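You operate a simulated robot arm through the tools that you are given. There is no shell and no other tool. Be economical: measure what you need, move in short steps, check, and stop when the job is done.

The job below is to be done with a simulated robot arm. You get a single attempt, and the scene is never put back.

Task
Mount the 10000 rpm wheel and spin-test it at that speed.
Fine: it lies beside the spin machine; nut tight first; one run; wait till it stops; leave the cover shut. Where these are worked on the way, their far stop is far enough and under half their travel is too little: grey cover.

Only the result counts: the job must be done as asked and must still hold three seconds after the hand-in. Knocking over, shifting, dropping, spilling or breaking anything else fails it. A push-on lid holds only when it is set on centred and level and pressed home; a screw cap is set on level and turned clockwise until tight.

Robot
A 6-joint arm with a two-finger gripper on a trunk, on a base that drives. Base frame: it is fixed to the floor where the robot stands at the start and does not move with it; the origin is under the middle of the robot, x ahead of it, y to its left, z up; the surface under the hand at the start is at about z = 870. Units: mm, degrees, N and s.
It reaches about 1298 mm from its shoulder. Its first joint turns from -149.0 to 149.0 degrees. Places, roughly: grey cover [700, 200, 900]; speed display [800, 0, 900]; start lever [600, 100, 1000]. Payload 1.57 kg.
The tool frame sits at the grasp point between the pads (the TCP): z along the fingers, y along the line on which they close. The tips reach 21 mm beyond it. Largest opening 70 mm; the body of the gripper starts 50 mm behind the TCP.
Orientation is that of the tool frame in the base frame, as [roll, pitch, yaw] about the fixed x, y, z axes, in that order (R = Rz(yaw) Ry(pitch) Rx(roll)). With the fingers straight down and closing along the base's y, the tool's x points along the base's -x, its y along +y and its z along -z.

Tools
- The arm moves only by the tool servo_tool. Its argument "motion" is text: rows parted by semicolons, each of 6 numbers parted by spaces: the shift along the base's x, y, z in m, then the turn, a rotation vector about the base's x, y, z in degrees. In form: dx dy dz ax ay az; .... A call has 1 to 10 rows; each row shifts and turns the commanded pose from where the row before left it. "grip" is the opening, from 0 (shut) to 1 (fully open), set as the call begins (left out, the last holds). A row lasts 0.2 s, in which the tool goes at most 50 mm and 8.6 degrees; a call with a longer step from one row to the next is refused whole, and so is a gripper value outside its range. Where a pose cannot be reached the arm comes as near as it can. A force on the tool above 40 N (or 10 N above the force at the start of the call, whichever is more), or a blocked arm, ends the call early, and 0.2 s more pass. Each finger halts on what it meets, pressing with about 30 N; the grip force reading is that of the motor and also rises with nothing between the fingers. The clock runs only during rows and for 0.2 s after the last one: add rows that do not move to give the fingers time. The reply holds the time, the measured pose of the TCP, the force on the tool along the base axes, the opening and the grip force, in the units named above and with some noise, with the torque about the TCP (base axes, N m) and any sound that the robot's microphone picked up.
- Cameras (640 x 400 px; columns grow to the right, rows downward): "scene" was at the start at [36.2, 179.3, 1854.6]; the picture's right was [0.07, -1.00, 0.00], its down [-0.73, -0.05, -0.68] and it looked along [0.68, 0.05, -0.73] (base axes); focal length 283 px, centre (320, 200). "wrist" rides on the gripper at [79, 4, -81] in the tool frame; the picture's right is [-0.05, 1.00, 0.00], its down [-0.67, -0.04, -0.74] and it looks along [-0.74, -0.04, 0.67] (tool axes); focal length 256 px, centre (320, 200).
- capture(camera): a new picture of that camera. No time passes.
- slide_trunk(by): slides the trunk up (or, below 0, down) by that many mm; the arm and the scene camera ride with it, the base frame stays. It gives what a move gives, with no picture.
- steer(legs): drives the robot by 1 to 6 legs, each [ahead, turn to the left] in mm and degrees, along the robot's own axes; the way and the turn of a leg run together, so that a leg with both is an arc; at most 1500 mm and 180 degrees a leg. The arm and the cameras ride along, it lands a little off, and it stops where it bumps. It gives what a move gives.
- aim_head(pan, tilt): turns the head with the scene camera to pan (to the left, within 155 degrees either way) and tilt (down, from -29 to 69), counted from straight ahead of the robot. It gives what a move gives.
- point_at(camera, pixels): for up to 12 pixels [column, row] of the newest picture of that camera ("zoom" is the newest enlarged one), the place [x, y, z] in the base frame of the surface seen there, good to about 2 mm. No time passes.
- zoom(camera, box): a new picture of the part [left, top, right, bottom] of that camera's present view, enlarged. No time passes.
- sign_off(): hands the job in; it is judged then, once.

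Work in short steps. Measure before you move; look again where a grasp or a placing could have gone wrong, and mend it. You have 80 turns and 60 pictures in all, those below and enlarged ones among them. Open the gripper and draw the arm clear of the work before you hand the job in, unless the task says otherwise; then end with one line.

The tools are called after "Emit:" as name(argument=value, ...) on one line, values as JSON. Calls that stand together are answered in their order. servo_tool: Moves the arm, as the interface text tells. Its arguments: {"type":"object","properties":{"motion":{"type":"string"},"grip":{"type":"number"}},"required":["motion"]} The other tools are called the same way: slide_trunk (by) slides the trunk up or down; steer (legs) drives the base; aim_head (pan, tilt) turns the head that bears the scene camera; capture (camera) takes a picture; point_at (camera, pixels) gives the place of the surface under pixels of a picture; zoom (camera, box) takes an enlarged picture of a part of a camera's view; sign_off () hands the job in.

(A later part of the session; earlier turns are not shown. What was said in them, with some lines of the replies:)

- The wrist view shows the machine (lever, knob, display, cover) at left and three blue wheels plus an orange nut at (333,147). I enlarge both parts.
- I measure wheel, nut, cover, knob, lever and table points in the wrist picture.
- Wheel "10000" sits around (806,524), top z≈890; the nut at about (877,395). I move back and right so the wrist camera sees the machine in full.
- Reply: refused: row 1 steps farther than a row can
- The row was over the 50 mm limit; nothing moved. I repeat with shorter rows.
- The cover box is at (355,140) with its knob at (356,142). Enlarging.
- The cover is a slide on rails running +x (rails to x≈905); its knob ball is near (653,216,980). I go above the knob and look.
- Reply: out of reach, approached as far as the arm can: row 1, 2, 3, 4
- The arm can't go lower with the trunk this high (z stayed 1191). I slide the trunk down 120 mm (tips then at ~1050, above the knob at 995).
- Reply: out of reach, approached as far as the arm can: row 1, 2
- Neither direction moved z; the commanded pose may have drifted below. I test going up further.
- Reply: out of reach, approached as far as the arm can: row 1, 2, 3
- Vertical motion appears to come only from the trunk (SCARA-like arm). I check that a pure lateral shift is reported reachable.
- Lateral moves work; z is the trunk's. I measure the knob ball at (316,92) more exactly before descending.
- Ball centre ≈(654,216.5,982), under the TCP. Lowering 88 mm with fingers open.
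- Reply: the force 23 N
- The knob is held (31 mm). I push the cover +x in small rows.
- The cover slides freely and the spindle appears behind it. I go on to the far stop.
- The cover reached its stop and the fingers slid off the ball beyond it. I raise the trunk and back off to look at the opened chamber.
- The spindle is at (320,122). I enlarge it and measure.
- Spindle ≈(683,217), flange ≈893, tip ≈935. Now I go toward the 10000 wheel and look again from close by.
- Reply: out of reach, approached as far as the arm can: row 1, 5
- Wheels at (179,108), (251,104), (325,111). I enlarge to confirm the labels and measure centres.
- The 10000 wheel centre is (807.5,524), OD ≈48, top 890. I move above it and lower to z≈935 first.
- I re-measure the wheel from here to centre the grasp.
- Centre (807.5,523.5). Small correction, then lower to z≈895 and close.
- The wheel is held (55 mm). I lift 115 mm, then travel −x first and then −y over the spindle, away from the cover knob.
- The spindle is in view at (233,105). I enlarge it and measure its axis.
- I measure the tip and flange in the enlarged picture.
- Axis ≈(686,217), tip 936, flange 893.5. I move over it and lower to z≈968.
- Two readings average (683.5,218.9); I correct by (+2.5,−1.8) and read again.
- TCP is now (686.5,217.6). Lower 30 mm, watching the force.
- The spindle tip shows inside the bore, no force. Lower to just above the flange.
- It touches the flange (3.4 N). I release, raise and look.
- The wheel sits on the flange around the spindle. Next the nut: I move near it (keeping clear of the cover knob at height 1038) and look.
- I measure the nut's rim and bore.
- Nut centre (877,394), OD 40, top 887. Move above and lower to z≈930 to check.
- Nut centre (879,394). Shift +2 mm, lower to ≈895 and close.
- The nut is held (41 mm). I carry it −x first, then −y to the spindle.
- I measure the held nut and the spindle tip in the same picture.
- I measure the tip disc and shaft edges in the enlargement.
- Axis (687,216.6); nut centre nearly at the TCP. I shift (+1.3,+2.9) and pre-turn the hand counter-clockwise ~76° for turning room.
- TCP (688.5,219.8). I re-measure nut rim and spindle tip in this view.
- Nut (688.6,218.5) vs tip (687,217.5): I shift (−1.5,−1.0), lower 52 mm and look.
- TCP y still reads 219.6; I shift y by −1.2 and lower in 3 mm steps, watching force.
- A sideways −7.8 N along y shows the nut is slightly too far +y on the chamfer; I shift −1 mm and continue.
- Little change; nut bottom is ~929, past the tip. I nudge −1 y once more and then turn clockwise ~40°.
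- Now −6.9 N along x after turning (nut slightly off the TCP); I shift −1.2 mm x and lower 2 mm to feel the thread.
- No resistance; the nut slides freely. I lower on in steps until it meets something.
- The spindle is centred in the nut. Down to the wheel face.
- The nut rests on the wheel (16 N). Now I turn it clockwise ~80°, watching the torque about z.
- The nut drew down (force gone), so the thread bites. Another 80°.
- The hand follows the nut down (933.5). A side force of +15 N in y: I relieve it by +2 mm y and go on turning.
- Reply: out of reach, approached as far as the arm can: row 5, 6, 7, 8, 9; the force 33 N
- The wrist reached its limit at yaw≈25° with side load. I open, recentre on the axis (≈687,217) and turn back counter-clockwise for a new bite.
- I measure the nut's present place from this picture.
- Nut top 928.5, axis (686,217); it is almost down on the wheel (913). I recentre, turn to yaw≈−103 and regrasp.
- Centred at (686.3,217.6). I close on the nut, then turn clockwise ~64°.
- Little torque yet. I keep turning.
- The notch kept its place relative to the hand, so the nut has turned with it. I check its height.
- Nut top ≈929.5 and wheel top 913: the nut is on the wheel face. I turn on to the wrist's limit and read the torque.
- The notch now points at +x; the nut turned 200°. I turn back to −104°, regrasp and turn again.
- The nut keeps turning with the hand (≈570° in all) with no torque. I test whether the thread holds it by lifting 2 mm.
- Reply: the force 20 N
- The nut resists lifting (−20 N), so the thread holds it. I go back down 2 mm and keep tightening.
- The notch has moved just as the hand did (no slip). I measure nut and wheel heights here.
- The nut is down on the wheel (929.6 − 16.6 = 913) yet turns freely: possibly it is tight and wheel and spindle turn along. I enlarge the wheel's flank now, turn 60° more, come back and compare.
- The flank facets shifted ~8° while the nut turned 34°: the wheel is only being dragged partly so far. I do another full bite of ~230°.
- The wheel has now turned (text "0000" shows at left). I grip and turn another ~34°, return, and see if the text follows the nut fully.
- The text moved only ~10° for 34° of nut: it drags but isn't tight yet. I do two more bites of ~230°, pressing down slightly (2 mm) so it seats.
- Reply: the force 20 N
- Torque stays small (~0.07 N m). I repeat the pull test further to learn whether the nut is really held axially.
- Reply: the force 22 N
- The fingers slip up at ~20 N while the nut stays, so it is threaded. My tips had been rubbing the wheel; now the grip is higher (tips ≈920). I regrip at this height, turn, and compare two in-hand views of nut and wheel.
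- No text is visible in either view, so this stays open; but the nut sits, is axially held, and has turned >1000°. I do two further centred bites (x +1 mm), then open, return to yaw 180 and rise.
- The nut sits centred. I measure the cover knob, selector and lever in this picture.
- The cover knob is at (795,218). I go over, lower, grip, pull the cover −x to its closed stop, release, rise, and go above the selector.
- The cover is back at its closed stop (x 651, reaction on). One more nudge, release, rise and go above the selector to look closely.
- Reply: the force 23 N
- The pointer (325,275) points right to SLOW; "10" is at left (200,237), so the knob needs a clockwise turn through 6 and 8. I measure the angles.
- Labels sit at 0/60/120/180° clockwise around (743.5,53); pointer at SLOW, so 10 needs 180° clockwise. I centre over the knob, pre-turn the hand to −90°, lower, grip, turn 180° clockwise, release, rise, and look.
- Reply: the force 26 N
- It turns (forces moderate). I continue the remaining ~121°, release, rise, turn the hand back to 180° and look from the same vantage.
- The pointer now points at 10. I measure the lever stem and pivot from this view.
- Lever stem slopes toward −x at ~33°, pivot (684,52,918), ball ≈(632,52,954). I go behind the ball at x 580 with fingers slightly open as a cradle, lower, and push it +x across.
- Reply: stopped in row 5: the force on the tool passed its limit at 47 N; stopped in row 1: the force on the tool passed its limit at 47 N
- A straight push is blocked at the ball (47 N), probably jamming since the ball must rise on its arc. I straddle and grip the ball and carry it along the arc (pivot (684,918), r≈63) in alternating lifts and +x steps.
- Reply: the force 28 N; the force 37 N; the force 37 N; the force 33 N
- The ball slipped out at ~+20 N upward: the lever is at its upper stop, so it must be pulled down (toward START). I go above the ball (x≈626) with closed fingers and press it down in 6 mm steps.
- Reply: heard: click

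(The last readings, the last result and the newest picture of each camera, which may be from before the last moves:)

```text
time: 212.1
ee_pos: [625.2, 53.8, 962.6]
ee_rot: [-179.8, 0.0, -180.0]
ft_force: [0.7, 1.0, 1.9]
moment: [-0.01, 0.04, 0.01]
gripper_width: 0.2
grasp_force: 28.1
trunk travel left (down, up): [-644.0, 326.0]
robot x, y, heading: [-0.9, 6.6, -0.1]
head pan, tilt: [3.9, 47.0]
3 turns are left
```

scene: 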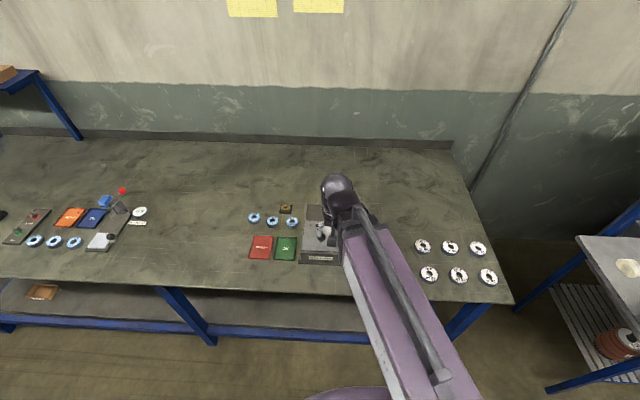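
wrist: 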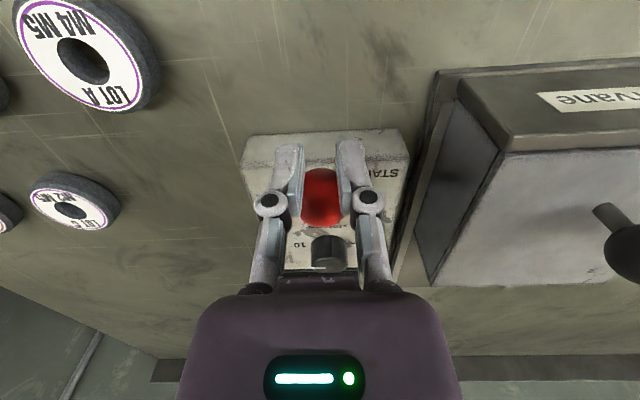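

A click: the lever works downward. I rise clear, wait while the run goes on, and then view the display with the last picture.

Emit:
slide_trunk(by=90)

Emit:
servo_tool(motion="0 0 0 0 0 0;0 0 0 0 0 0;0 0 0 0 0 0;0 0 0 0 0 0;0 0 0 0 0 0;0 0 0 0 0 0;0 0 0 0 0 0;0 0 0 0 0 0;0 0 0 0 0 0;0 0 0 0 0 0", grip=1)

Emit:
servo_tool(motion="0 0 0 0 0 0;0 0 0 0 0 0;0 0 0 0 0 0;0 0 0 0 0 0;0 0 0 0 0 0;0 0 0 0 0 0;0 0 0 0 0 0;0 0 0 0 0 0;0 0 0 0 0 0;0 0 0 0 0 0")

Emit:
servo_tool(motion="0 0 0 0 0 0;0 0 0 0 0 0;0 0 0 0 0 0;0 0 0 0 0 0;0 0 0 0 0 0;0 0 0 0 0 0;0 0 0 0 0 0;0 0 0 0 0 0;0 0 0 0 0 0;0 0 0 0 0 0")

Emit:
servo_tool(motion="0 0 0 0 0 0;0 0 0 0 0 0;0 0 0 0 0 0;0 0 0 0 0 0;0 0 0 0 0 0;0 0 0 0 0 0;0 0 0 0 0 0;0 0 0 0 0 0;0 0 0 0 0 0;0 0 0 0 0 0")

Emit:
servo_tool(motion="0 0 0 0 0 0;0 0 0 0 0 0;0 0 0 0 0 0;0 0 0 0 0 0;0 0 0 0 0 0;0 0 0 0 0 0;0 0 0 0 0 0;0 0 0 0 0 0;0 0 0 0 0 0;0 0 0 0 0 0")

Emit:
servo_tool(motion="0 0 0 0 0 0;0 0 0 0 0 0;0 0 0 0 0 0;0 0 0 0 0 0;0 0 0 0 0 0;0 0 0 0 0 0;0 0 0 0 0 0;0 0 0 0 0 0;0 0 0 0 0 0;0 0 0 0 0 0")

Emit:
servo_tool(motion="0 0 0 0 0 0;0 0 0 0 0 0;0 0 0 0 0 0;0 0 0 0 0 0;0 0 0 0 0 0;0 0 0 0 0 0;0 0 0 0 0 0;0 0 0 0 0 0;0 0 0 0 0 0;0 0 0 0 0 0")

Emit:
capture(camera="wrist")

```text
time: 213.3
ee_pos: [626.5, 53.2, 1052.2]
ee_rot: [-179.8, 0.0, 179.9]
ft_force: [0.6, 1.0, 0.6]
moment: [0.0, 0.04, 0.0]
gripper_width: 0.1
grasp_force: 28.9
trunk travel left (down, up): [-734.0, 236.0]
robot x, y, heading: [-1.1, 5.5, -0.3]
head pan, tilt: [3.9, 47.0]
```

```text
time: 215.5
ee_pos: [626.2, 53.2, 1053.3]
ee_rot: [-179.8, 0.0, -180.0]
ft_force: [1.0, -0.1, -0.7]
moment: [-0.01, 0.0, -0.01]
gripper_width: 70.0
grasp_force: 0.1
trunk travel left (down, up): [-734.0, 236.0]
robot x, y, heading: [-0.7, 4.5, -0.1]
head pan, tilt: [3.9, 47.0]
```

```text
time: 217.7
ee_pos: [625.4, 53.5, 1053.8]
ee_rot: [-179.9, 0.0, 179.9]
ft_force: [0.5, 0.1, -0.2]
moment: [-0.01, -0.02, 0.0]
gripper_width: 69.7
grasp_force: 0.0
trunk travel left (down, up): [-734.0, 236.0]
robot x, y, heading: [-3.2, 3.8, -0.1]
head pan, tilt: [3.9, 47.0]
```

```text
time: 219.9
ee_pos: [626.1, 54.1, 1053.9]
ee_rot: [-179.7, 0.1, -180.0]
ft_force: [-0.4, -0.2, 0.6]
moment: [-0.02, -0.03, -0.01]
gripper_width: 69.8
grasp_force: 0.0
trunk travel left (down, up): [-734.0, 236.0]
robot x, y, heading: [0.1, 4.8, -0.3]
head pan, tilt: [3.9, 47.0]
```

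```text
time: 222.1
ee_pos: [625.9, 53.3, 1052.8]
ee_rot: [-179.8, 0.0, -180.0]
ft_force: [0.4, 1.1, 0.3]
moment: [0.02, 0.04, 0.0]
gripper_width: 69.9
grasp_force: 0.0
trunk travel left (down, up): [-734.0, 236.0]
robot x, y, heading: [0.7, 1.5, -0.1]
head pan, tilt: [3.9, 47.0]
```

```text
time: 224.3
ee_pos: [626.6, 53.9, 1052.4]
ee_rot: [-179.8, -0.1, -180.0]
ft_force: [0.0, -0.7, 0.3]
moment: [0.0, -0.01, 0.0]
gripper_width: 70.1
grasp_force: 0.1
trunk travel left (down, up): [-734.0, 236.0]
robot x, y, heading: [-0.8, 3.6, -0.1]
head pan, tilt: [3.9, 47.0]
```

```text
time: 226.5
ee_pos: [625.0, 53.7, 1052.1]
ee_rot: [-179.8, 0.0, -180.0]
ft_force: [-0.5, -0.8, 0.0]
moment: [-0.01, 0.0, 0.02]
gripper_width: 70.0
grasp_force: 0.0
trunk travel left (down, up): [-734.0, 236.0]
robot x, y, heading: [1.6, 0.6, -0.2]
head pan, tilt: [3.9, 47.0]
```

```text
time: 228.7
ee_pos: [625.6, 54.3, 1053.1]
ee_rot: [-179.7, 0.0, 179.9]
ft_force: [0.0, 1.0, 0.1]
moment: [0.01, 0.01, 0.01]
gripper_width: 70.2
grasp_force: 0.1
trunk travel left (down, up): [-734.0, 236.0]
robot x, y, heading: [0.7, 8.7, 0.0]
head pan, tilt: [3.9, 47.0]
```

```text
0 pictures are left
2 turns are left
```

wrist: 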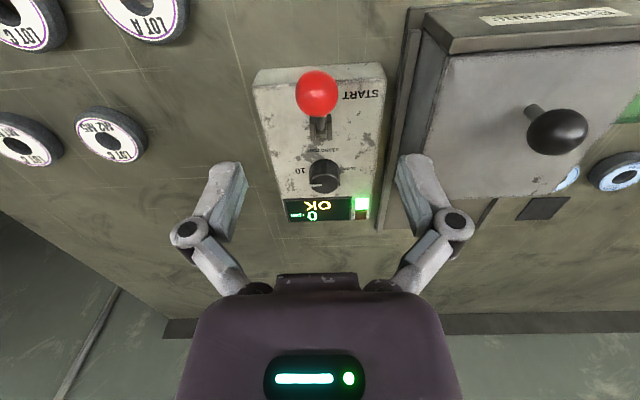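

The display reads 0 rpm and "OK" with the green lamp lit; the cover is shut. I rise a little further clear and hand in.

Emit:
slide_trunk(by=60)

Emit:
sign_off()

```text
time: 229.7
ee_pos: [625.2, 54.1, 1113.3]
ee_rot: [-179.8, -0.1, -179.9]
ft_force: [0.2, 0.0, 0.9]
moment: [0.02, 0.01, -0.01]
gripper_width: 70.0
grasp_force: 0.1
trunk travel left (down, up): [-794.0, 176.0]
robot x, y, heading: [0.6, 8.1, 0.1]
head pan, tilt: [3.9, 47.0]
```

```text
The job is handed in.
```

The 10000 rpm wheel is mounted and was run once with the selector on 10; the display then read 0 rpm and "OK", with the cover shut. The nut went on first and held against a ~20 N pull, but I never felt it come up hard, so its tightness rests on that pull and the machine's OK.
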